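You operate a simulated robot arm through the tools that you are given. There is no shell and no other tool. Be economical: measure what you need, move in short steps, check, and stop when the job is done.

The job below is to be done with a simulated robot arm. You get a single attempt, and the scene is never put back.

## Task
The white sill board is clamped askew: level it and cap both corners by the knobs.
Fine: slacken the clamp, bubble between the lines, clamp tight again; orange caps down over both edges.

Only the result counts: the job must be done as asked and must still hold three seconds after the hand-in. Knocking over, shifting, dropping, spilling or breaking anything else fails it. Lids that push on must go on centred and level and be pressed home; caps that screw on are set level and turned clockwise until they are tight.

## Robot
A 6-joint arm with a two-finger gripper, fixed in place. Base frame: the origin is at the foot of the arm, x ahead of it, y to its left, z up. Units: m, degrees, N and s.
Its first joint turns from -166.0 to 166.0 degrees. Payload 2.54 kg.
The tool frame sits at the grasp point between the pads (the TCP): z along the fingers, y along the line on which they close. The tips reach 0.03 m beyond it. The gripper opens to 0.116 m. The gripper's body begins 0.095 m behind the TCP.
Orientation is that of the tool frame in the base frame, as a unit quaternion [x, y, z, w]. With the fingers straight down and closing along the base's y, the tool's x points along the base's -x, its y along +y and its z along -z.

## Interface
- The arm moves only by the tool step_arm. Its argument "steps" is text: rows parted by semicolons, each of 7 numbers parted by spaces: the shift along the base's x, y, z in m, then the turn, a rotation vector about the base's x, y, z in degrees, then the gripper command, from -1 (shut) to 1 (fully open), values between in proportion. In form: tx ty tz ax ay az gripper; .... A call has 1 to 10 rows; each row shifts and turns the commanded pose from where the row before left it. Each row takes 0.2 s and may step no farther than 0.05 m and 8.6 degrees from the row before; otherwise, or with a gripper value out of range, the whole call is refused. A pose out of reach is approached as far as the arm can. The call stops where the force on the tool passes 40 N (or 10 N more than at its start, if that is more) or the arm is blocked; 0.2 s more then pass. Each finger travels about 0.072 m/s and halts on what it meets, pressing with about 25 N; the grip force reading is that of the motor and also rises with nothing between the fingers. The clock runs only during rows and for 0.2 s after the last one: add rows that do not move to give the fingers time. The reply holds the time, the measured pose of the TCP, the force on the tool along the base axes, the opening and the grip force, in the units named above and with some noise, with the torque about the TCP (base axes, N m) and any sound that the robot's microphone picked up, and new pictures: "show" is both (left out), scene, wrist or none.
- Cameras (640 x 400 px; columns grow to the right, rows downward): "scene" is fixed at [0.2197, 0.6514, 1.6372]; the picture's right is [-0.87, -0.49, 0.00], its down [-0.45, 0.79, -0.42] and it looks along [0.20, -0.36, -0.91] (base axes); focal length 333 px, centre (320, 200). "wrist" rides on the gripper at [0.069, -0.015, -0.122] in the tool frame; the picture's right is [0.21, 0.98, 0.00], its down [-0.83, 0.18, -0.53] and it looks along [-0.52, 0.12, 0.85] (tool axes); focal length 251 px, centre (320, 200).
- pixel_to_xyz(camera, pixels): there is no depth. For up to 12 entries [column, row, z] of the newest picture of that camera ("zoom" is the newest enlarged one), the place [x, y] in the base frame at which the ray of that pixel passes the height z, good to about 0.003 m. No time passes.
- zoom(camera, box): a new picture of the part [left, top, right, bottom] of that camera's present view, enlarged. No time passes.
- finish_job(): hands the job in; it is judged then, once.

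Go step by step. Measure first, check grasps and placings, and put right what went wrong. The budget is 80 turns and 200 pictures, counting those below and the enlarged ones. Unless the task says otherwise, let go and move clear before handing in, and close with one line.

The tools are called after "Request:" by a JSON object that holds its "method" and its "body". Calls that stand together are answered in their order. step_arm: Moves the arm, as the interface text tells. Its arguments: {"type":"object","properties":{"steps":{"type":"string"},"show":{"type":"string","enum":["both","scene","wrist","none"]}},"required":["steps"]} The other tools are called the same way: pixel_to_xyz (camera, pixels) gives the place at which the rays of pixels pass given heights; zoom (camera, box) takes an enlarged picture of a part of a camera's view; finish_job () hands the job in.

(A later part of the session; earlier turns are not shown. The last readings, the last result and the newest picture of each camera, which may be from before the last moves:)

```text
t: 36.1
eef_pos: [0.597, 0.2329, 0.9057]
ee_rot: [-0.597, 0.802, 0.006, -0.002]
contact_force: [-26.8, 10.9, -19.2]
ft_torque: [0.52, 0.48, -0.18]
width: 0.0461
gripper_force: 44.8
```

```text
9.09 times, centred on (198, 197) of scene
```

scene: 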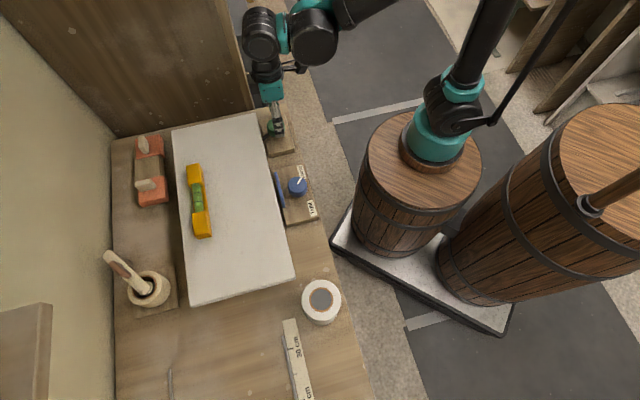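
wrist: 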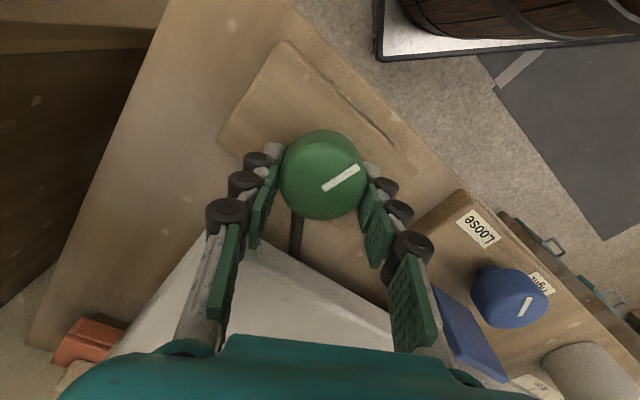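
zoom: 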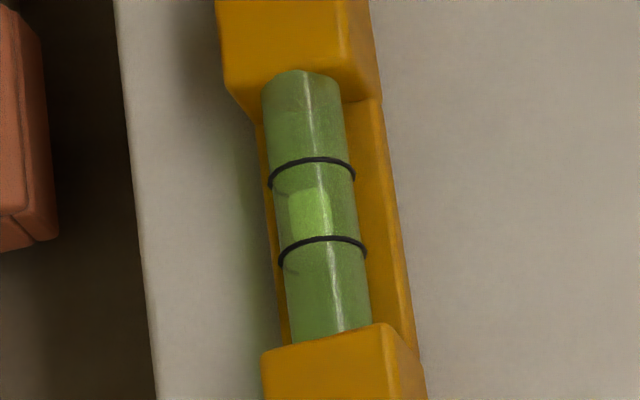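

The bubble now spans rows 190-237, just inside the lower line. I need about 12 px more, roughly 18°, so I'll regrip 24° back and finish.

Request:
{"method": "step_arm", "body": {"steps": "0 0 0 0 0 0 -0.05; 0 0 0.001 0 0 0 0.02; 0.001 -0.001 0 0 0 -8 0.02; 0 0 0 0 0 -8 0.02; 0 0 0 0 0 -8 0; 0 0 0 0 0 0 -0.15; 0 0 0 0 0 0 -0.22; 0 0 0 0 0 0 -0.24", "show": "none"}}

Request:
{"method": "step_arm", "body": {"steps": "0 0 0 0 0 5 -0.25; 0 0 0 0 0 5 -0.26; 0 0 0 0 0 5 -0.26; 0 0 0 0 0 4 -0.26", "show": "none"}}

Request:
{"method": "zoom", "body": {"camera": "scene", "box": [180, 175, 216, 219]}}

```text
t: 37.9
eef_pos: [0.5985, 0.2317, 0.9078]
ee_rot: [-0.416, 0.909, 0.006, -0.001]
contact_force: [-4.3, 3.4, 0.7]
ft_torque: [0.1, 0.08, -0.08]
width: 0.0483
gripper_force: 3.0
```

```text
t: 38.9
eef_pos: [0.5991, 0.2307, 0.9078]
ee_rot: [-0.561, 0.828, 0.005, -0.002]
contact_force: [-10.4, 4.1, 3.3]
ft_torque: [0.13, 0.28, -0.08]
width: 0.0513
gripper_force: 6.2
```

```text
9.09 times, centred on (198, 197) of scene
```

zoom: 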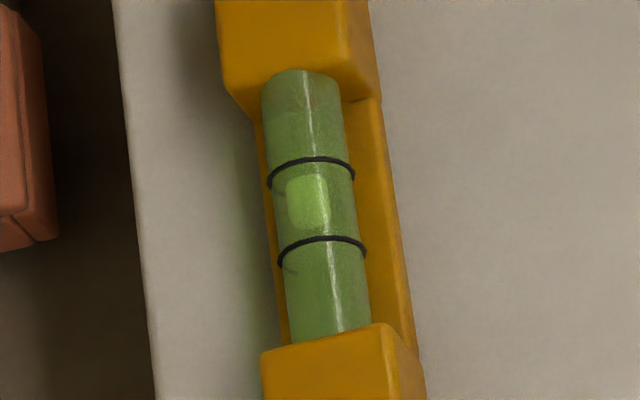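

The bubble is now centred between the lines, at rows 175-230 against lines at 160 and 240. I'll release, lift and return above the clamp knob, verifying with the wrist camera.

Request:
{"method": "step_arm", "body": {"steps": "0 0 0 0 0 0 0; 0 0 0 0 0 0 0.3; 0 0 0.04 0 0 0 0.3; 0 0 0.04 0 0 -6 0.3; 0 0 0.03 0 0 -7 0.3; -0.029 0.0244 0 0 0 -7 0.3; -0.029 0.0244 0 0 0 -7 0.3; -0.029 0.0244 0 0 0 0 0.3; -0.029 0.0244 0 0 0 0 0.3; -0.029 0.0244 0 0 0 0 0.3", "show": "both"}}

```text
t: 41.1
eef_pos: [0.4548, 0.355, 1.0173]
ee_rot: [-0.351, 0.936, 0.004, 0.0]
contact_force: [0.0, 0.7, 0.7]
ft_torque: [0.01, 0.01, -0.01]
width: 0.0751
gripper_force: 0.1
```

scene: 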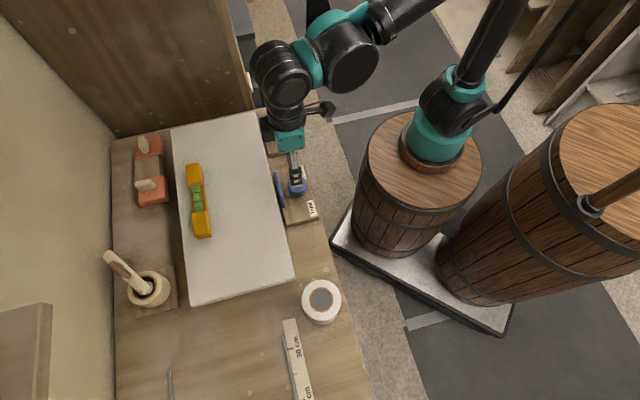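
wrist: 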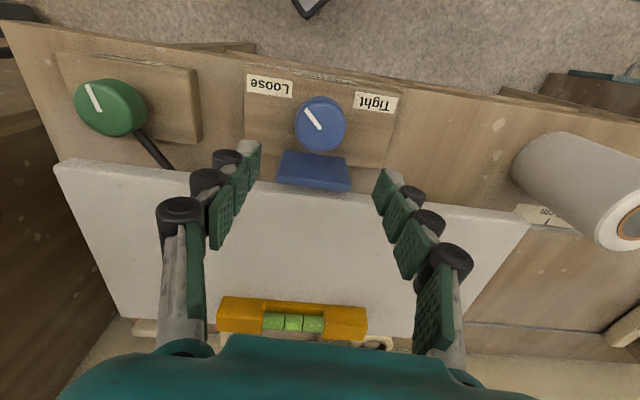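

Request:
{"method": "zoom", "body": {"camera": "wrist", "box": [253, 297, 333, 347]}}

Request:
{"method": "zoom", "body": {"camera": "scene", "box": [180, 175, 216, 219]}}

```text
8.00 times, centred on (293, 322) of wrist
```

zoom: 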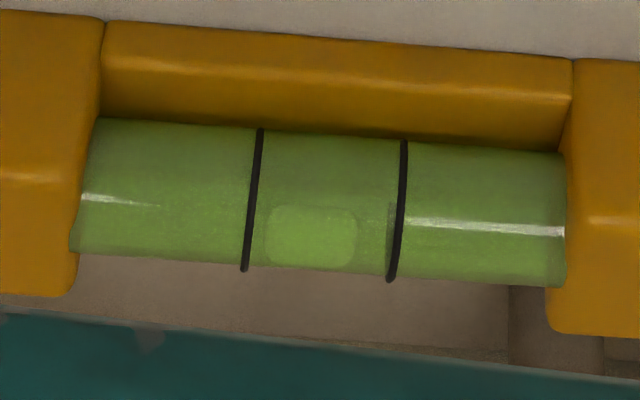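

```text
9.09 times, centred on (198, 197) of scene
```

zoom: 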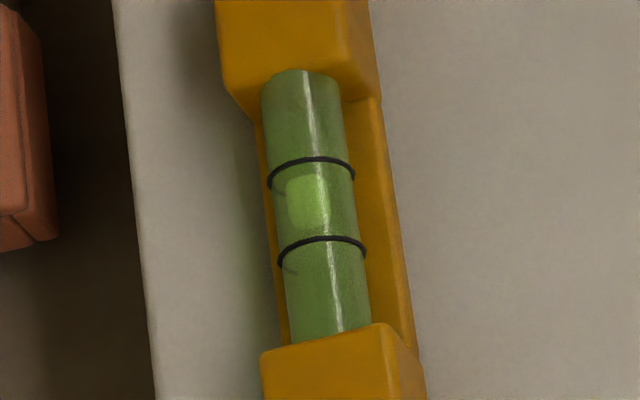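

Both views show the bubble well inside the lines. Now I'll retighten: yaw +28° for a clockwise stroke, descend on the blue knob and grip lightly.

Request:
{"method": "step_arm", "body": {"steps": "-0.001 -0.0015 -0.03 0 0 7 0.15; 0 0 -0.03 0 0 7 0.15; 0 0 -0.02 0 0 7 0.15; 0 0 -0.015 0 0 7 0.15; 0 0 -0.012 0 0 0 0.1; 0 0 -0.004 0 0 0 0; 0 0 0 0 0 0 -0.15; 0 0 0 0 0 0 -0.22; 0 0 0 0 0 0 -0.25", "show": "wrist"}}

```text
t: 43.1
eef_pos: [0.4533, 0.3516, 0.9075]
ee_rot: [-0.568, 0.823, 0.006, -0.002]
contact_force: [-9.7, 4.8, -1.4]
ft_torque: [0.11, 0.15, -0.02]
width: 0.0509
gripper_force: 5.5
```

wrist: 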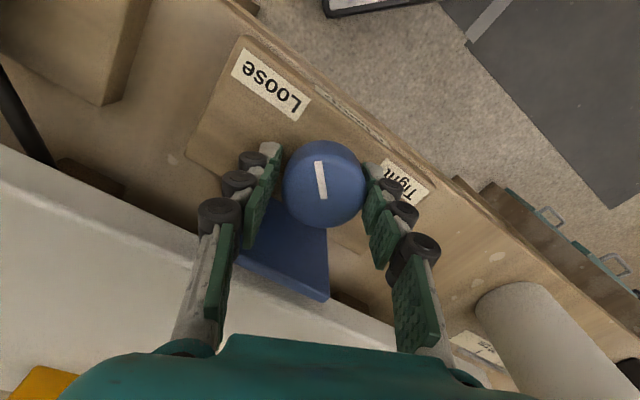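

The knob is held. I'll turn clockwise 45° in 5° steps.

Request:
{"method": "step_arm", "body": {"steps": "0 0 0 0 0 -5 -0.27; 0 0 0 0 0 -5 -0.27; 0 0 0 0 0 -5 -0.27; 0 0 0 0 0 -5 -0.27; 0 0 0 0 0 -5 -0.27; 0 0 0 0 0 -5 -0.27; 0 0 0 0 0 -5 -0.27; 0 0 0 0 0 -5 -0.27; 0 0 0 0 0 -5 -0.27", "show": "wrist"}}

```text
t: 45.1
eef_pos: [0.4539, 0.3527, 0.9062]
ee_rot: [-0.209, 0.978, 0.004, 0.001]
contact_force: [-7.5, 9.5, 3.2]
ft_torque: [0.29, 0.21, 0.01]
width: 0.0507
gripper_force: 6.0
```

wrist: 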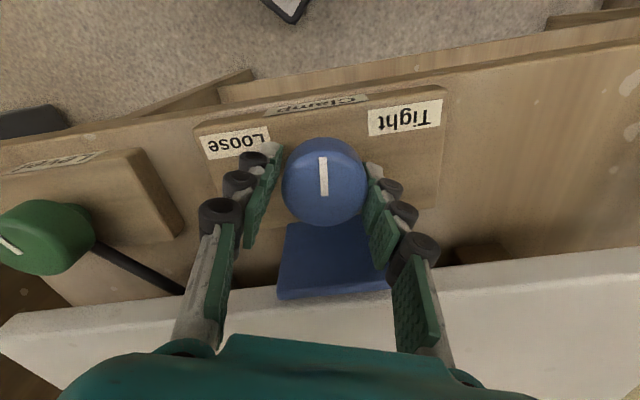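

The pointer is past the middle. I'll regrip with +48° yaw and turn clockwise again.

Request:
{"method": "step_arm", "body": {"steps": "0 0 0 0 0 0 0.05; 0 0 0 0 0 8 0.1; 0 0 0 0 0 8 0.1; 0 0 0 0 0 8 0.1; 0 0 0 0 0 8 0.1; 0 0 0 0 0 8 0.05; 0 0 0 0 0 8 -0.05; 0 0 0 0 0 0 -0.18; 0 0 0 0 0 0 -0.25; 0 0 0 0 0 0 -0.27", "show": "none"}}

Request:
{"method": "step_arm", "body": {"steps": "0 0 0 0 0 -5 -0.27; 0 0 0 0 0 -5 -0.27; 0 0 0 0 0 -5 -0.27; 0 0 0 0 0 -5 -0.27; 0 0 0 0 0 -5 -0.27; 0 0 0 0 0 -5 -0.27; 0 0 0 0 0 -5 -0.27; 0 0 0 0 0 -5 -0.27; 0 0 0 0 0 -5 -0.27", "show": "wrist"}}

```text
t: 47.3
eef_pos: [0.454, 0.3523, 0.9071]
ee_rot: [-0.59, 0.808, 0.005, -0.001]
contact_force: [-10.9, 4.2, 1.9]
ft_torque: [0.13, 0.25, -0.01]
width: 0.0506
gripper_force: 5.6
```

```text
t: 49.3
eef_pos: [0.4542, 0.3514, 0.9066]
ee_rot: [-0.234, 0.972, 0.005, 0.0]
contact_force: [-10.1, 8.9, -0.5]
ft_torque: [0.09, 0.23, 0.12]
width: 0.0506
gripper_force: 6.1
```

wrist: 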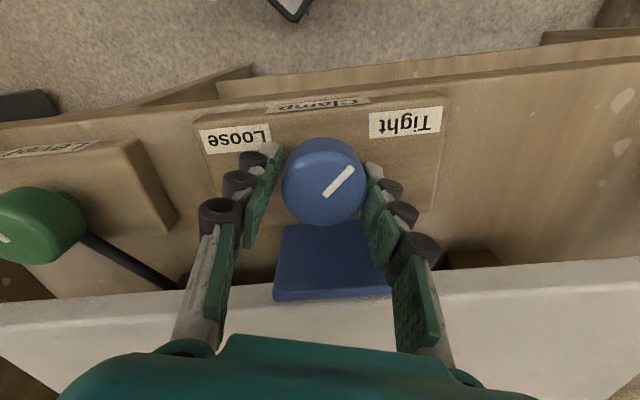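

The pointer is back at its original Tight angle, with torque building to 0.12. I'll take one more firmer stroke to be sure it is tight.

Request:
{"method": "step_arm", "body": {"steps": "0 0 0 0 0 0 0.05; 0 0 0 0 0 8 0.1; 0 0 0 0 0 8 0.1; 0 0 0 0 0 8 0.05; 0 0 0 0 0 0 -0.1; 0 0 0 0 0 0 -0.2; 0 0 0 0 0 0 -0.27; 0 0 0 0 0 0 -0.33; 0 0 0 0 0 0 -0.36", "show": "wrist"}}

Request:
{"method": "step_arm", "body": {"steps": "0 0 0 0 0 -4 -0.36; 0 0 0 0 0 -4 -0.36; 0 0 0 0 0 -4 -0.36; 0 0 0 0 0 -4 -0.36; 0 0 0 0 0 -4 -0.36", "show": "wrist"}}

```text
t: 51.3
eef_pos: [0.4534, 0.3513, 0.9074]
ee_rot: [-0.433, 0.902, 0.006, -0.001]
contact_force: [-13.8, 12.1, 5.2]
ft_torque: [0.33, 0.34, 0.0]
width: 0.0494
gripper_force: 9.6
```

wrist: 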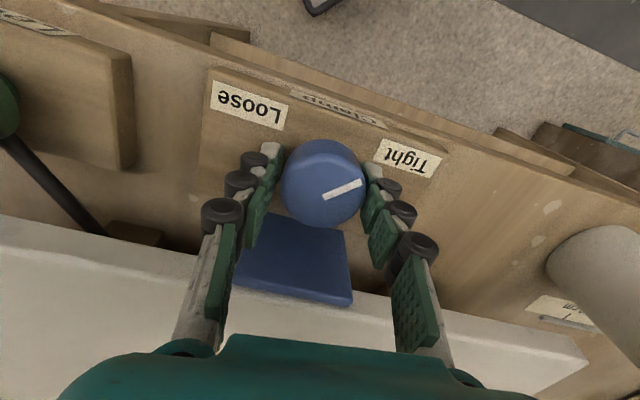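

```text
t: 52.5
eef_pos: [0.4548, 0.3524, 0.9071]
ee_rot: [-0.268, 0.963, 0.005, 0.0]
contact_force: [-17.7, 12.9, 1.2]
ft_torque: [0.25, 0.32, 0.23]
width: 0.0501
gripper_force: 9.6
```

wrist: 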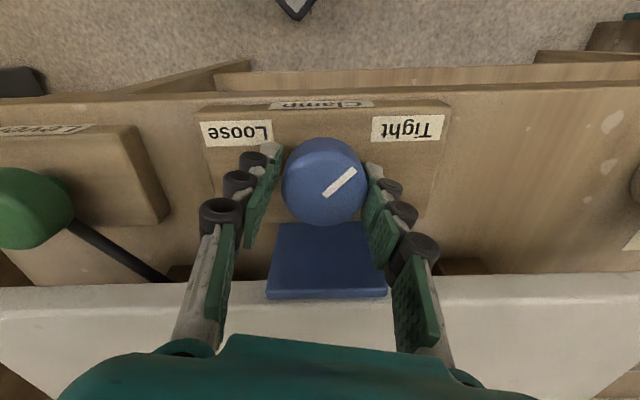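

The knob holds against 0.23 N·m at the same angle as its original clamped position, so it is tight. I'll release, lift and recheck the bubble.

Request:
{"method": "step_arm", "body": {"steps": "0 0 0 0 0 0 0.05; 0 0 0 0 0 0 0.2; 0 0 0.04 0 0 0 0.2; 0 0 0.04 0 0 5 0.2; 0 0 0.04 0 0 5 0.2; 0 0 0.04 0 0 2 0.2; 0.02 0.02 0.03 0 0 0 0.2; 0.03 0.03 0 0 0 0 0.2"}}

Request:
{"method": "zoom", "body": {"camera": "scene", "box": [180, 175, 216, 219]}}

```text
t: 54.3
eef_pos: [0.5039, 0.3999, 1.0982]
ee_rot: [-0.368, 0.93, 0.004, -0.001]
contact_force: [0.5, -0.2, 0.7]
ft_torque: [0.03, -0.05, 0.0]
width: 0.0697
gripper_force: 0.0
```

scene: 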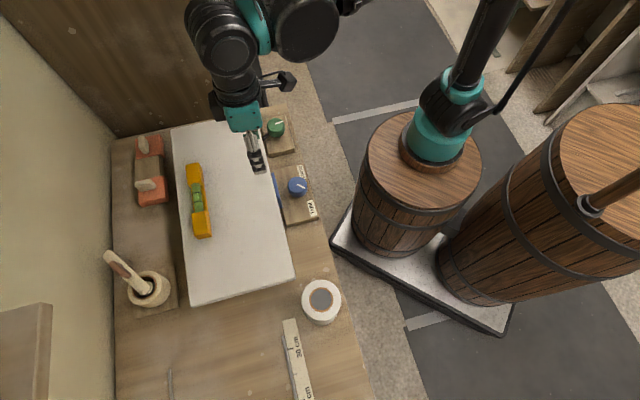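
wrist: 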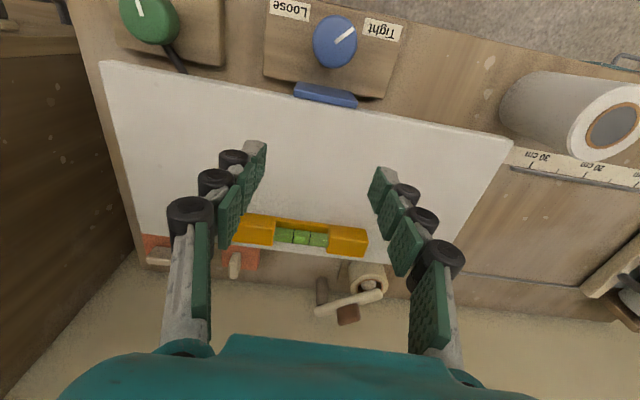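

```text
9.09 times, centred on (198, 197) of scene
```

zoom: 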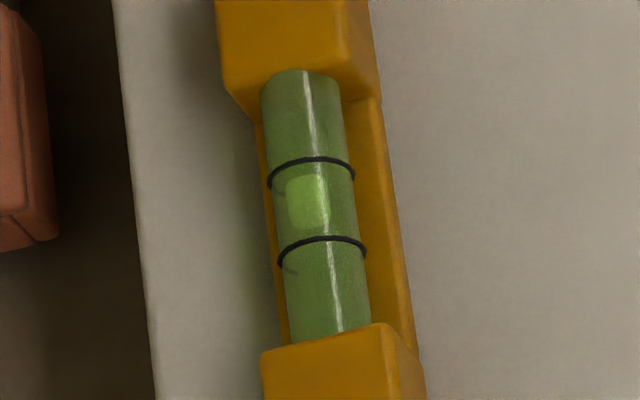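

The level is still centred after clamping. Next are the caps behind the board, so I'll locate them and move over for a close look.

Request:
{"method": "pixel_to_xyz", "body": {"camera": "scene", "pixels": [[143, 143, 0.92], [145, 185, 0.92], [143, 143, 0.87], [145, 185, 0.87]]}}

Request:
{"method": "step_arm", "body": {"steps": "0.035 0.01 0.02 0 0 0 0.2; 0.035 0.01 0 0 0 0 0.2; 0.035 0.01 0 0 0 0 0.2; 0.035 0.01 0 0 0 0 0.2; 0.035 0.01 0 0 0 0 0.2; 0.02 0.01 0 0 0 0 0.2"}}

```text
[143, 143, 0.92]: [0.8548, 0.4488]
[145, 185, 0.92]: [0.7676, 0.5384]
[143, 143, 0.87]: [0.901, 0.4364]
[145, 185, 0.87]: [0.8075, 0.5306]
```

```text
t: 55.7
eef_pos: [0.6989, 0.4621, 1.1161]
ee_rot: [-0.368, 0.93, 0.004, 0.0]
contact_force: [-0.1, -1.1, -0.6]
ft_torque: [0.03, -0.02, 0.02]
width: 0.0694
gripper_force: 0.0
```

scene: 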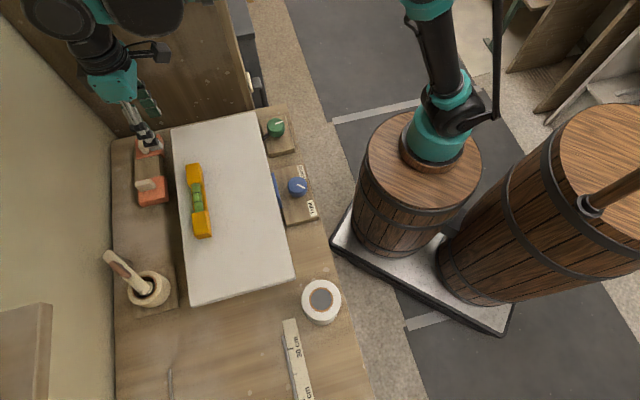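
wrist: 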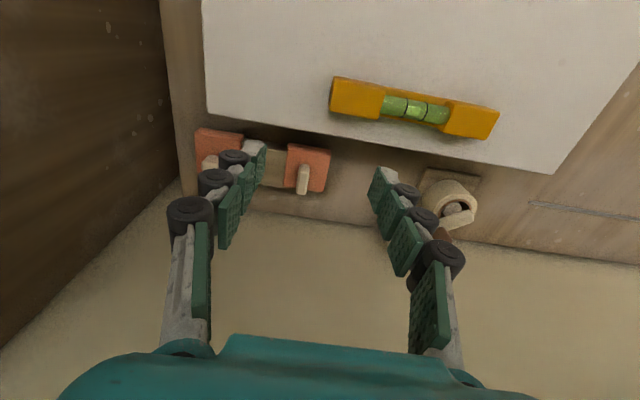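

The caps are visible at wrist (305,165) and (215,145). I'll zoom in and compute positions.

Request:
{"method": "zoom", "body": {"camera": "wrist", "box": [180, 110, 350, 220]}}

Request:
{"method": "pixel_to_xyz", "body": {"camera": "wrist", "pixels": [[303, 166, 0.93], [303, 166, 0.91], [303, 166, 0.89], [210, 158, 0.93], [210, 158, 0.9], [288, 145, 0.9], [330, 150, 0.9], [327, 192, 0.9], [285, 186, 0.9], [208, 114, 0.943], [549, 173, 0.943]]}}

Request:
{"method": "zoom", "body": {"camera": "scene", "box": [110, 120, 200, 220]}}

Request:
{"method": "pixel_to_xyz", "body": {"camera": "scene", "pixels": [[145, 184, 0.93], [145, 184, 0.91], [145, 184, 0.89], [192, 304, 0.943], [172, 131, 0.943]]}}

```text
3.64 times, centred on (265, 165) of wrist
```

zoom: 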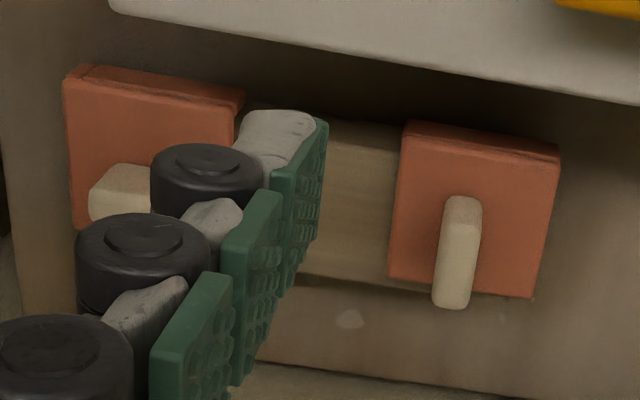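

```text
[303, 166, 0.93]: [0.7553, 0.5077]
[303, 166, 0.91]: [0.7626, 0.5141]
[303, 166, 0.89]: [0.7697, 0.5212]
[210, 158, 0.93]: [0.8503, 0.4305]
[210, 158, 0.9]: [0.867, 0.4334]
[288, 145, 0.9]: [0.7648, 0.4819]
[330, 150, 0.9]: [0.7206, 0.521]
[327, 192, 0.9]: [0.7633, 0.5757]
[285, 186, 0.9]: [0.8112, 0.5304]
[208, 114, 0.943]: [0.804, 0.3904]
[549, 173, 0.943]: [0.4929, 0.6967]
```

```text
4.00 times, centred on (155, 170) of scene
```

zoom: 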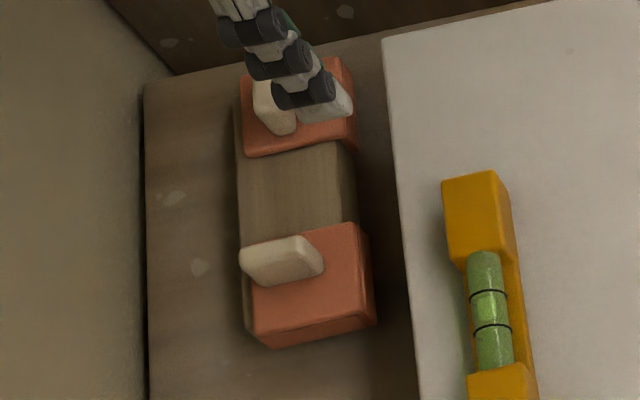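

```text
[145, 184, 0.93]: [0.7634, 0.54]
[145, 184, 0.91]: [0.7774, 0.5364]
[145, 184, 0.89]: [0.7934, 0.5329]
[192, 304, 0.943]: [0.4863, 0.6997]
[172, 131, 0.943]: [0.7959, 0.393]
```

Each cap is a square plate with skirts on the knob side and the outer end, matching the board corner on its own side, so both can be translated without turning. Cap A's tab is thin across v and cap B's is thin along u. I'll triangulate the plate corners.

Request:
{"method": "pixel_to_xyz", "body": {"camera": "wrist", "pixels": [[288.4, 145.8, 0.88], [288.4, 145.8, 0.92], [331, 154, 0.88], [331, 154, 0.92], [322.7, 191.6, 0.88], [322.7, 191.6, 0.92], [196, 130, 0.88], [196, 130, 0.92], [302, 194, 0.9], [302, 194, 0.94]]}}

Request:
{"method": "pixel_to_xyz", "body": {"camera": "scene", "pixels": [[163.75, 176.25, 0.88], [163.75, 176.25, 0.92], [168, 197.5, 0.88], [168, 197.5, 0.92], [138.75, 202.5, 0.88], [138.75, 202.5, 0.92], [137, 185, 0.9], [137, 185, 0.94]]}}

```text
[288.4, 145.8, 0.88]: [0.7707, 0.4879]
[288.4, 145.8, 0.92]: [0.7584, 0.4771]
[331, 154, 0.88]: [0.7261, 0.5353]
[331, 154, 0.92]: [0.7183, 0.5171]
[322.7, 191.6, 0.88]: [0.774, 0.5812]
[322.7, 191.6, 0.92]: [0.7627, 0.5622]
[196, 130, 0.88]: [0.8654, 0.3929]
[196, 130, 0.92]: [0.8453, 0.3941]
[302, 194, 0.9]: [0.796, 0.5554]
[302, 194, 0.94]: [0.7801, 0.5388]
```

```text
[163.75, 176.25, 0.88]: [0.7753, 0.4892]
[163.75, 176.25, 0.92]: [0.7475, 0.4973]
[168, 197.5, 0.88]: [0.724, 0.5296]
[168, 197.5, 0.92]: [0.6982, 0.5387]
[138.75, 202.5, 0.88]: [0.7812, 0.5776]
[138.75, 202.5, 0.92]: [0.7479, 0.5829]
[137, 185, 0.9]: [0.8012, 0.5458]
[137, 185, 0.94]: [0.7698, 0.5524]
```

Cap B's plate top is at z≈0.88 with its fin centred near (0.776, 0.532), fin top about 0.915 and outer corner near (0.725, 0.532). Cap A is near (0.870, 0.439). I'll take cap B first and hover above it.

Request:
{"method": "step_arm", "body": {"steps": "0.026 0.0233 0 0 0 0 0.1; 0.026 0.0233 0 0 0 0 -0.1; 0.025 0.0233 0 0 0 0 -0.2; 0 0 -0.04 0 0 0 -0.2; 0 0 -0.04 0 0 0 -0.2; 0 0 -0.04 0 0 0 -0.2; 0 0 -0.015 0 0 0 -0.2; 0 0 0 0 0 0 -0.2"}}

```text
t: 57.5
eef_pos: [0.7768, 0.5311, 0.98]
ee_rot: [-0.369, 0.929, 0.005, 0.0]
contact_force: [-0.2, 0.4, 0.4]
ft_torque: [0.02, 0.03, -0.02]
width: 0.0462
gripper_force: 0.1
```

scene: 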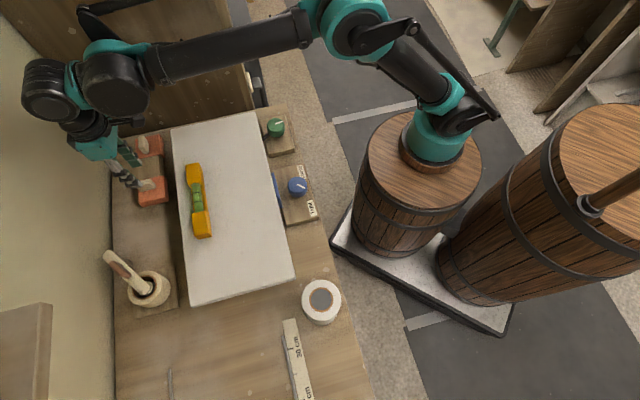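
wrist: 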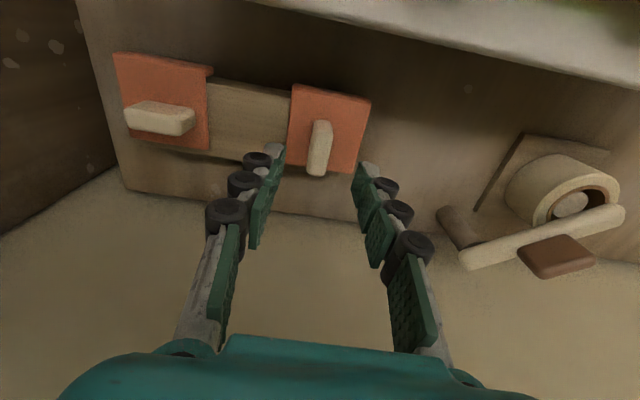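

Cap B's fin at wrist (320,148) lines up with the gripper axis, and its edges are parallel to the fingers. I'll descend to z 0.922 and close on the fin.

Request:
{"method": "step_arm", "body": {"steps": "0 0 -0.02 0 0 0 -0.25; 0 0 -0.02 0 0 0 -0.25; 0 0 -0.01 0 0 0 -0.25; 0 0 -0.008 0 0 0 -0.25; 0 0 0 0 0 0 -0.25", "show": "wrist"}}

```text
t: 58.7
eef_pos: [0.7761, 0.5312, 0.9228]
ee_rot: [-0.368, 0.93, 0.005, 0.0]
contact_force: [-0.7, -0.3, 0.3]
ft_torque: [0.03, -0.01, 0.01]
width: 0.0435
gripper_force: 0.1
```

wrist: 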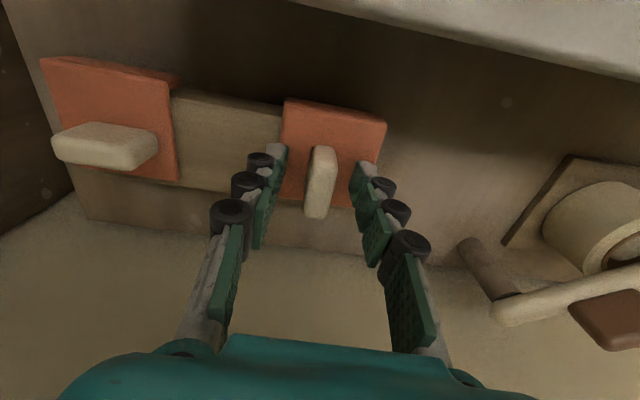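

The fin stands between the pads at (320,182). Closing now.

Request:
{"method": "step_arm", "body": {"steps": "0 0 0 0 0 0 -0.5; 0 0 0 0 0 0 -0.7; 0 0 0 0 0 0 -0.85; 0 0 0 0 0 0 -0.9; 0 0 0 0 0 0 -0.9", "show": "wrist"}}

```text
t: 59.9
eef_pos: [0.7768, 0.5307, 0.9232]
ee_rot: [-0.368, 0.93, 0.005, 0.0]
contact_force: [0.2, -0.4, 0.6]
ft_torque: [-0.02, -0.04, 0.0]
width: 0.0149
gripper_force: 24.6
```

wrist: 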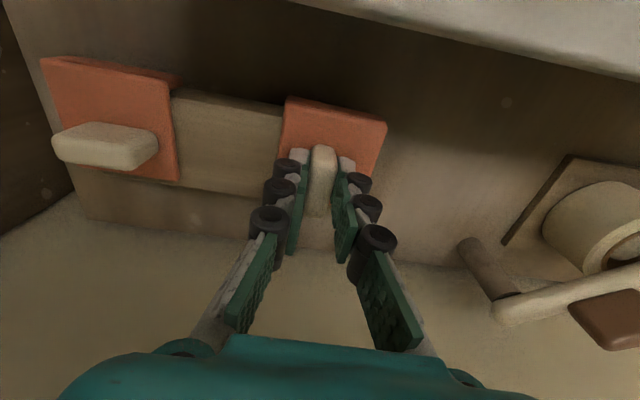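

Grip is secure at 0.0149 with 25 N. I'll lift slowly and inspect.

Request:
{"method": "step_arm", "body": {"steps": "0 0 0.005 0 0 0 -0.9; 0 0 0.008 0 0 0 -0.9; 0 0 0.015 0 0 0 -0.9; 0 0 0.03 0 0 0 -0.9; 0 0 0.035 0 0 0 -0.9; 0 0 0.035 0 0 0 -0.9; 0 0 0.015 0 0 0 -0.9"}}

```text
t: 61.5
eef_pos: [0.7747, 0.532, 1.0652]
ee_rot: [-0.368, 0.93, 0.005, 0.0]
contact_force: [0.3, 1.3, -0.3]
ft_torque: [-0.03, 0.03, 0.02]
width: 0.015
gripper_force: 25.3
```

scene: 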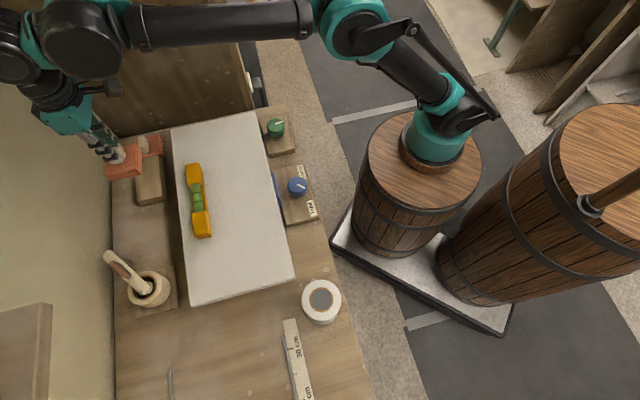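
wrist: 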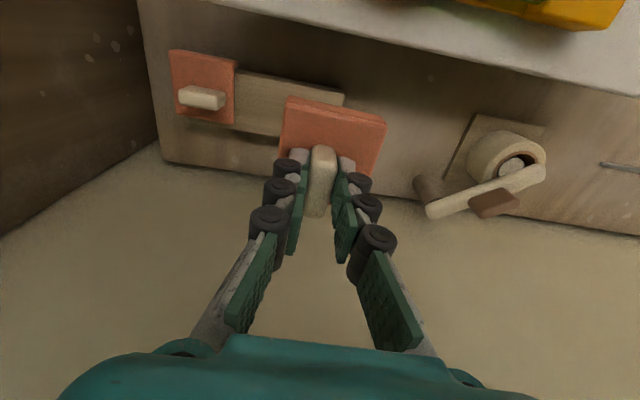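

Cap B is lifted. I'll zoom in to see its skirts.

Request:
{"method": "zoom", "body": {"camera": "wrist", "box": [250, 70, 410, 230]}}

Request:
{"method": "zoom", "body": {"camera": "scene", "box": [80, 110, 180, 210]}}

```text
2.50 times, centred on (330, 150) of wrist
```

zoom: 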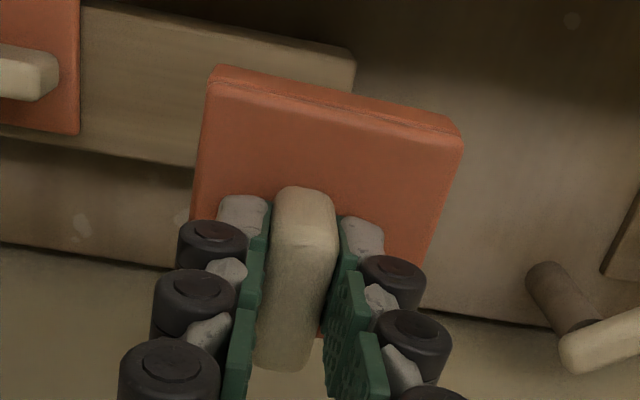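

```text
4.00 times, centred on (130, 160) of scene
```

zoom: 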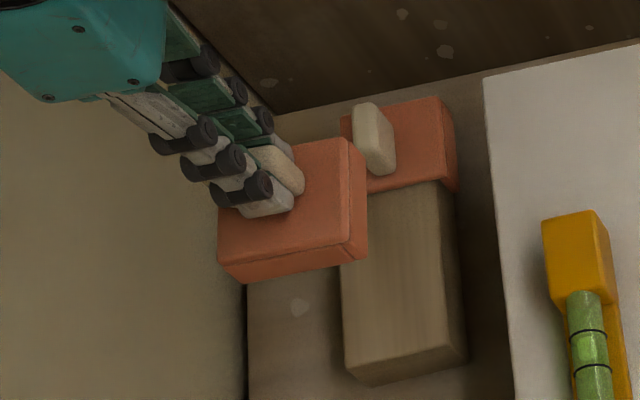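

Cap B has skirts on its knob-side and outer-end faces, as expected. I'll measure its corners relative to the TCP, at plate top z≈1.022.

Request:
{"method": "pixel_to_xyz", "body": {"camera": "wrist", "pixels": [[386.8, 126, 1.022], [285, 102, 1.022], [277, 158, 1.022], [373, 176, 1.022], [385, 121, 1.01]]}}

Request:
{"method": "zoom", "body": {"camera": "scene", "box": [270, 250, 310, 290]}}

Request:
{"method": "zoom", "body": {"camera": "scene", "box": [240, 98, 280, 138]}}

```text
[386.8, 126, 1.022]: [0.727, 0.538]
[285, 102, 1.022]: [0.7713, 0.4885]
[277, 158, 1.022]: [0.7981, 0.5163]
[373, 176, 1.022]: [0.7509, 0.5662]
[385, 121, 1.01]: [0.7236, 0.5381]
```

```text
10.00 times, centred on (290, 270) of scene
```

zoom: 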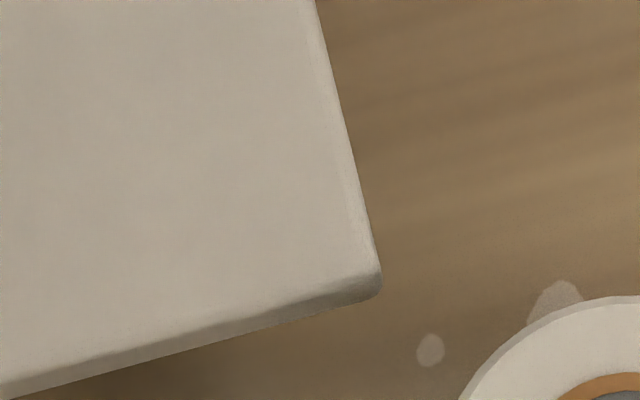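

```text
10.00 times, centred on (260, 118) of scene
```

zoom: 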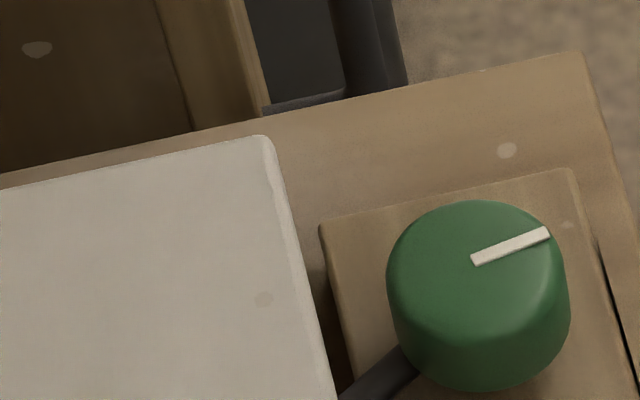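

The offset from TCP to cap corner is about 33 mm on both axes. I'll carry the cap along −x at z≈1.07 to hover over the paper-roll-side board corner near (0.381, 0.551).

Request:
{"method": "step_arm", "body": {"steps": "-0.045 0.002 0.005 0 0 0 -0.9; -0.049 0.002 0 0 0 0 -0.9; -0.049 0.002 0 0 0 0 -0.9; -0.049 0.002 0 0 0 0 -0.9; -0.049 0.002 0 0 0 0 -0.9; -0.049 0.003 0 0 0 0 -0.9; -0.049 0.003 0 0 0 0 -0.9; -0.04 0.002 -0.01 0 0 0 -0.9; -0.01 0 -0.01 0 0 0 -0.9; 0 0 0 0 0 0 -0.9"}}

```text
t: 63.7
eef_pos: [0.3869, 0.55, 1.0517]
ee_rot: [-0.369, 0.929, 0.005, 0.0]
contact_force: [1.4, 0.2, -0.7]
ft_torque: [0.04, 0.02, -0.01]
width: 0.0151
gripper_force: 24.8
```

scene: 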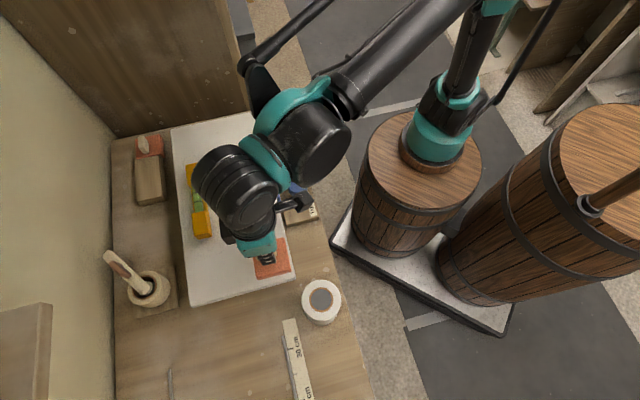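
wrist: 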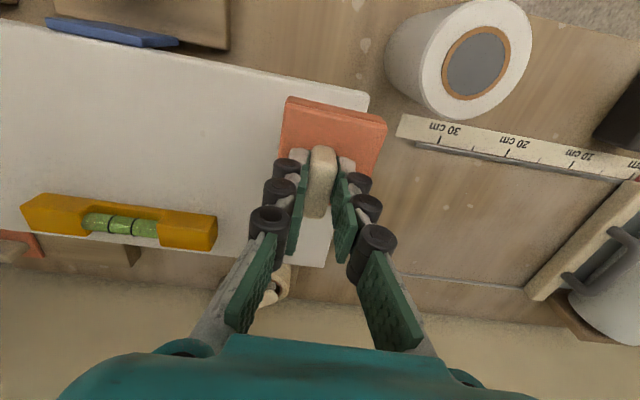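

The cap hovers near the corner and the board corner shows at wrist (368,98). I'll measure both carefully.

Request:
{"method": "zoom", "body": {"camera": "wrist", "box": [260, 60, 420, 220]}}

Request:
{"method": "pixel_to_xyz", "body": {"camera": "wrist", "pixels": [[368, 99, 0.943], [368, 99, 0.935], [386.8, 126, 1.009], [285, 102, 1.009], [1, 25, 0.943], [326, 267, 0.943]]}}

```text
2.50 times, centred on (340, 140) of wrist
```

zoom: 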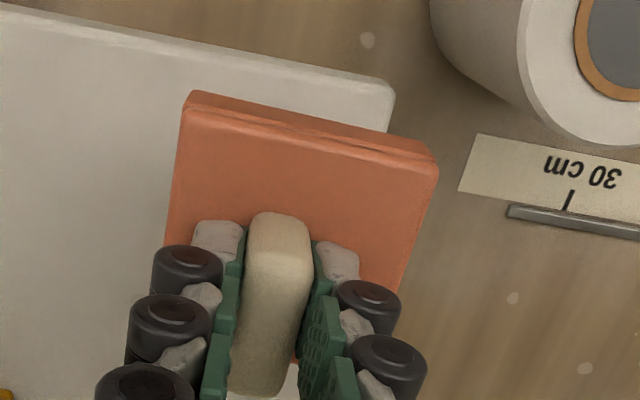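

```text
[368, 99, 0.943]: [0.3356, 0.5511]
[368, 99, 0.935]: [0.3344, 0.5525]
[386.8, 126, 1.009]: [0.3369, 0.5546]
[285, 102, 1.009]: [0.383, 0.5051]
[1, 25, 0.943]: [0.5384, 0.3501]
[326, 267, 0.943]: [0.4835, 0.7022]
```

The board edge slopes about 2° differently from the gripper, so the board is at exactly 45° and I'll add +1.9° yaw. To learn the skirt thickness, I'll zoom on the vacated stand.

Request:
{"method": "zoom", "body": {"camera": "scene", "box": [125, 125, 185, 215]}}

Request:
{"method": "zoom", "body": {"camera": "scene", "box": [235, 220, 315, 300]}}

```text
4.44 times, centred on (155, 170) of scene
```

zoom: 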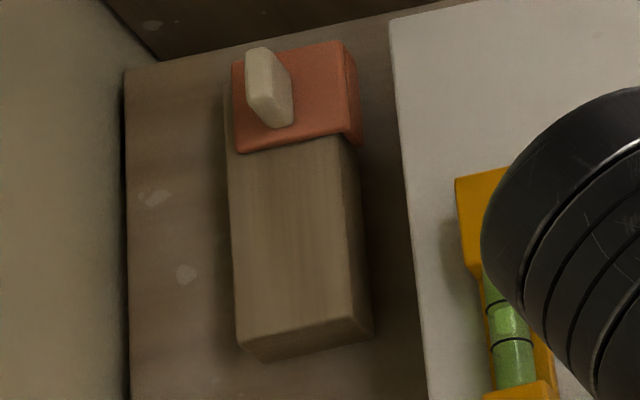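

```text
5.00 times, centred on (275, 260) of scene
```

zoom: 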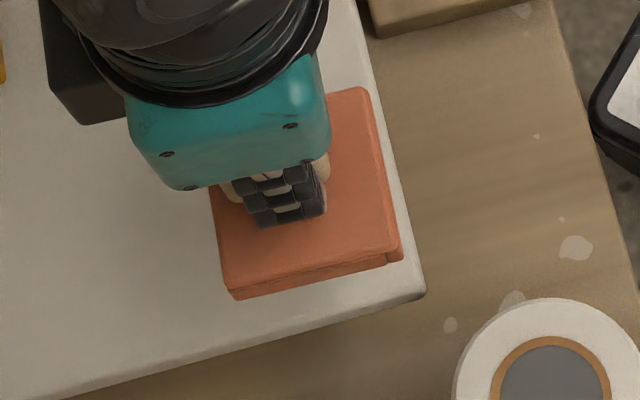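

The stand's freed corner shows at scene zoom (350,320). I'll convert it and compare with where the cap sat to get the inner-corner offset.

Request:
{"method": "pixel_to_xyz", "body": {"camera": "scene", "pixels": [[161.8, 197, 0.875], [136.5, 202.8, 0.875], [167.0, 199.3, 0.85], [140, 206, 0.85], [162, 156, 0.875]]}}

Request:
{"method": "step_arm", "body": {"steps": "0 0 0 0 0 1.9 -0.9; 0 0 0 0 0 0 -0.9", "show": "wrist"}}

Request:
{"method": "zoom", "body": {"camera": "wrist", "box": [270, 70, 410, 170]}}

```text
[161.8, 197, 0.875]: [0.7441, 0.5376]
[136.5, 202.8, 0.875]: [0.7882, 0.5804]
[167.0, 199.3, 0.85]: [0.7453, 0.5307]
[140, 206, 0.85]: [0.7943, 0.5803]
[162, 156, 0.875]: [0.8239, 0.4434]
```

```text
t: 64.3
eef_pos: [0.3867, 0.5499, 1.0506]
ee_rot: [-0.383, 0.924, 0.005, -0.001]
contact_force: [0.0, -0.2, -0.8]
ft_torque: [-0.03, -0.03, 0.02]
width: 0.0149
gripper_force: 24.7
```

wrist: 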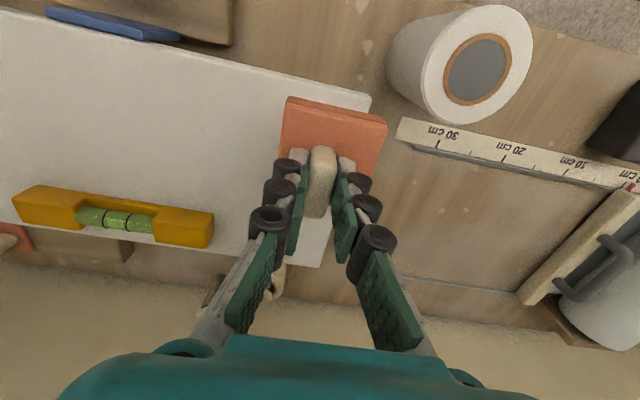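

```text
4.00 times, centred on (340, 120) of wrist
```

zoom: 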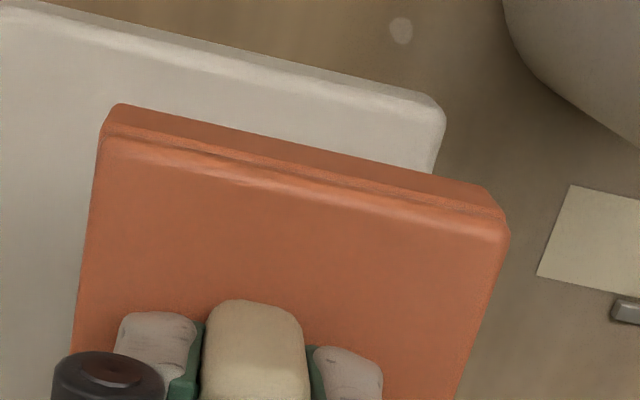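

I'll set the exact offset by touch: lower the cap just outside the corner, then slide in until each skirt meets the edge. First I'll check that the paper roll isn't in the way.

Request:
{"method": "pixel_to_xyz", "body": {"camera": "wrist", "pixels": [[443, 72, 0.95], [443, 72, 0.9], [392, 48, 0.85], [478, 68, 0.95], [478, 68, 0.92]]}}

Request:
{"method": "pixel_to_xyz", "body": {"camera": "scene", "pixels": [[302, 299, 0.95], [302, 299, 0.9], [321, 300, 0.95], [321, 300, 0.92], [321, 283, 0.95]]}}

```text
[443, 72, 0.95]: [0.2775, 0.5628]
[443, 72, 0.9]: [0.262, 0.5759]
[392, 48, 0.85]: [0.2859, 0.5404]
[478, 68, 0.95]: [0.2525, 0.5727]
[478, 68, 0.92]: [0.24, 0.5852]
```

```text
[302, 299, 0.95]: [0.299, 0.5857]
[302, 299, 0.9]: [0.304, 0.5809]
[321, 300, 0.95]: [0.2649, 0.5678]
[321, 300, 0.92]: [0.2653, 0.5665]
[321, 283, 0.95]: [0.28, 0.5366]
```

The roll stands about 20 mm clear. I'll shift outwards about 11 mm along the edge and 14 mm towards the knob side, then lower gently.

Request:
{"method": "step_arm", "body": {"steps": "-0.0177 -0.0021 0 0 0 0 -0.9; 0 0 -0.02 0 0 0 -0.9; 0 0 -0.015 0 0 0 -0.9; 0 0 -0.008 0 0 0 -0.9; 0 0 0 0 0 0 -0.9"}}

Request:
{"method": "zoom", "body": {"camera": "wrist", "box": [250, 50, 430, 170]}}

Request:
{"method": "zoom", "body": {"camera": "scene", "box": [255, 240, 325, 310]}}

```text
t: 65.5
eef_pos: [0.3695, 0.5476, 1.0091]
ee_rot: [-0.384, 0.923, 0.005, 0.0]
contact_force: [0.2, -0.1, -1.0]
ft_torque: [-0.01, 0.03, 0.02]
width: 0.015
gripper_force: 25.3
```

scene: 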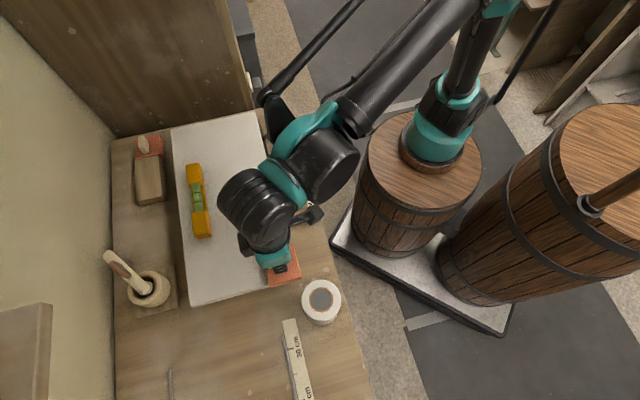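
wrist: 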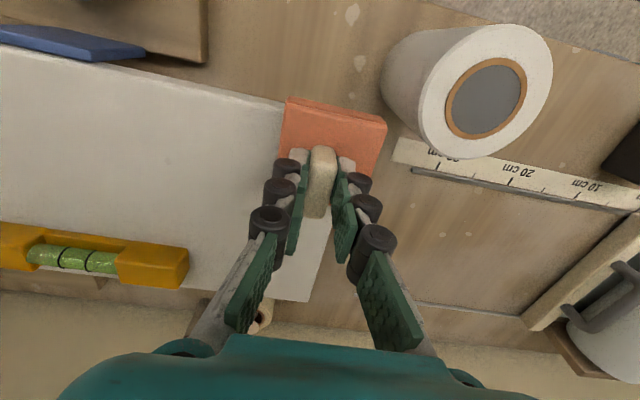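

```text
3.33 times, centred on (340, 110) of wrist
```

zoom: 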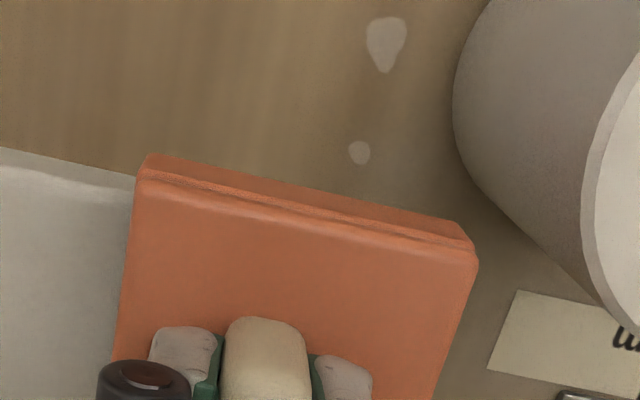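

```text
5.71 times, centred on (290, 275) of scene
```

zoom: 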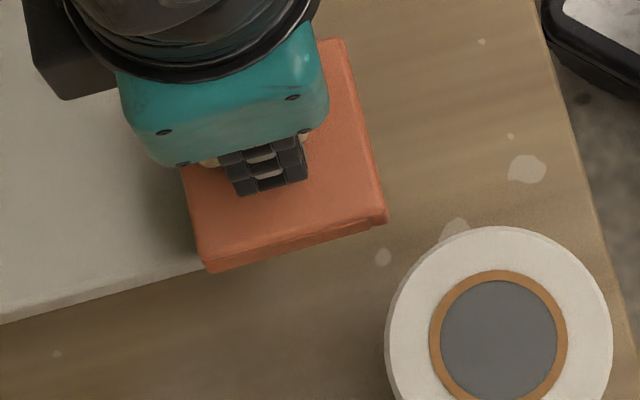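

The cap is at z 1.009 with no contact yet. I'll lower in small steps to get the skirts below the board top, watching for a landing.

Request:
{"method": "step_arm", "body": {"steps": "0 0 -0.002 0 0 0 -0.9; 0 0 -0.002 0 0 0 -0.9; 0 0 -0.002 0 0 0 -0.9; 0 0 -0.002 0 0 0 -0.9; 0 0 0 0 0 0 -0.9", "show": "none"}}

```text
t: 66.7
eef_pos: [0.3693, 0.547, 1.0009]
ee_rot: [-0.384, 0.923, 0.005, -0.001]
contact_force: [0.3, 0.2, 0.2]
ft_torque: [0.04, -0.01, -0.05]
width: 0.0151
gripper_force: 24.9
```

Still free at 1.001. I'll go 3 mm lower, then slide +v in 1 mm steps until it touches.

Request:
{"method": "step_arm", "body": {"steps": "0 0 -0.002 0 0 0 -0.9; 0 0 -0.001 0 0 0 -0.9; 0.0007 0.0007 0 0 0 0 -0.9; 0.0007 0.0007 0 0 0 0 -0.9; 0.0007 0.0007 0 0 0 0 -0.9; 0 0 0 0 0 0 -0.9", "show": "none"}}

```text
t: 68.1
eef_pos: [0.3715, 0.5495, 0.9978]
ee_rot: [-0.383, 0.924, 0.005, 0.0]
contact_force: [0.0, -0.4, 0.3]
ft_torque: [-0.01, 0.01, 0.01]
width: 0.0148
gripper_force: 25.2
```

Request:
{"method": "step_arm", "body": {"steps": "0.0007 0.0007 0 0 0 0 -0.9; 0.0007 0.0007 0 0 0 0 -0.9; 0.0007 0.0007 0 0 0 0 -0.9; 0 0 0 0 0 0 -0.9", "show": "none"}}

Request:
{"method": "zoom", "body": {"camera": "wrist", "box": [250, 50, 430, 170]}}

Request:
{"method": "zoom", "body": {"camera": "scene", "box": [255, 240, 325, 310]}}

```text
t: 69.1
eef_pos: [0.3733, 0.5502, 0.9976]
ee_rot: [-0.384, 0.923, 0.004, -0.001]
contact_force: [-11.5, -12.7, -6.9]
ft_torque: [-0.6, 0.53, -0.03]
width: 0.0149
gripper_force: 25.6
```

```text
3.33 times, centred on (340, 110) of wrist
```

zoom: 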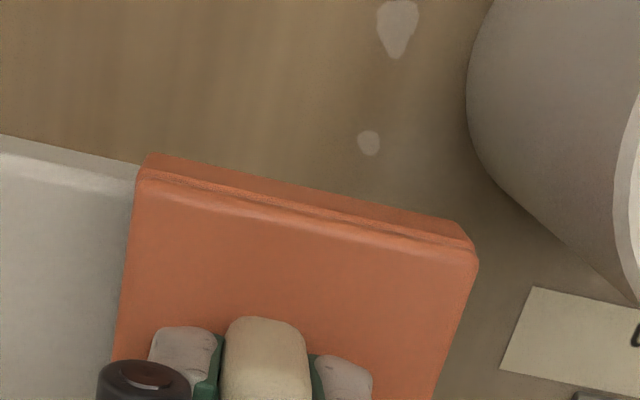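

```text
5.71 times, centred on (290, 275) of scene
```

zoom: 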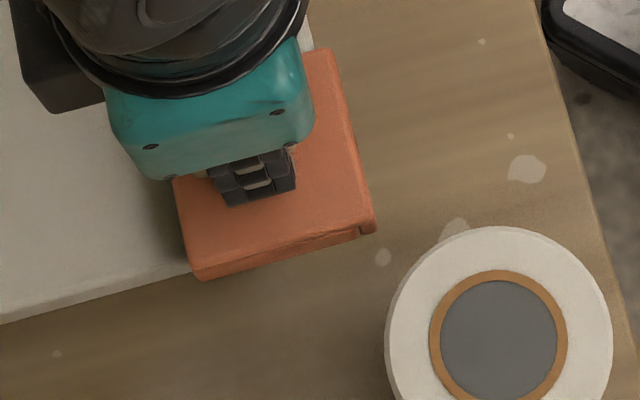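

Skirt contact in v came with about 17 N at TCP v≈0.653. I'll back off 1.5 mm, then feel along +u in 1 mm steps.

Request:
{"method": "step_arm", "body": {"steps": "-0.0011 -0.0011 0 0 0 0 -0.9; 0.0007 -0.0007 0 0 0 0 -0.9; 0.0007 -0.0007 0 0 0 0 -0.9; 0.0007 -0.0007 0 0 0 0 -0.9; 0 0 0 0 0 0 -0.9", "show": "none"}}

```text
t: 70.3
eef_pos: [0.375, 0.5491, 0.9968]
ee_rot: [-0.384, 0.924, 0.006, 0.0]
contact_force: [-8.2, 4.8, -3.8]
ft_torque: [0.19, 0.39, 0.0]
width: 0.015
gripper_force: 24.9
```

Contact in u shows about 9 N after 3 mm. I'll back off 1 mm in u and 0.3 mm in v, then check the residual forces.

Request:
{"method": "step_arm", "body": {"steps": "-0.0007 0.0007 0 0 0 0 -0.9; -0.0002 -0.0002 0 0 0 0 -0.9; 0 0 0 0 0 0 -0.9", "show": "none"}}

```text
t: 71.1
eef_pos: [0.3738, 0.5488, 0.9973]
ee_rot: [-0.383, 0.924, 0.005, 0.0]
contact_force: [-2.5, 4.1, -1.0]
ft_torque: [0.22, 0.15, -0.05]
width: 0.0149
gripper_force: 24.8
```

A little u load remains, about 4.7 N. I'll ease another 0.6 mm and lower onto the board in small steps.

Request:
{"method": "step_arm", "body": {"steps": "-0.0004 0.0004 0 0 0 0 -0.9; 0 0 -0.002 0 0 0 -0.9; 0 0 -0.002 0 0 0 -0.9; 0 0 -0.002 0 0 0 -0.9; 0 0 -0.001 0 0 0 -0.9; 0 0 0 0 0 0 -0.9", "show": "wrist"}}

```text
t: 72.5
eef_pos: [0.374, 0.55, 0.991]
ee_rot: [-0.384, 0.923, 0.004, 0.0]
contact_force: [0.3, 1.1, -0.3]
ft_torque: [0.0, 0.01, -0.04]
width: 0.015
gripper_force: 24.5
```

wrist: 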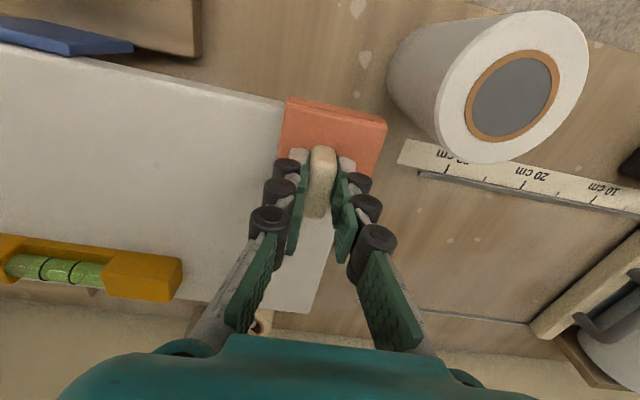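

The cap moves freely at 0.991 with no load, so it isn't seated yet. I'll keep lowering until it rests.

Request:
{"method": "step_arm", "body": {"steps": "0 0 -0.002 0 0 0 -0.9; 0 0 -0.002 0 0 0 -0.9; 0 0 -0.001 0 0 0 -0.9; 0 0 -0.001 0 0 0 -0.9; 0 0 0 0 0 0 -0.9", "show": "none"}}

```text
t: 73.7
eef_pos: [0.3726, 0.5498, 0.9853]
ee_rot: [-0.384, 0.923, 0.004, 0.0]
contact_force: [-0.6, -0.1, -1.0]
ft_torque: [0.0, -0.01, 0.03]
width: 0.0146
gripper_force: 25.2
```

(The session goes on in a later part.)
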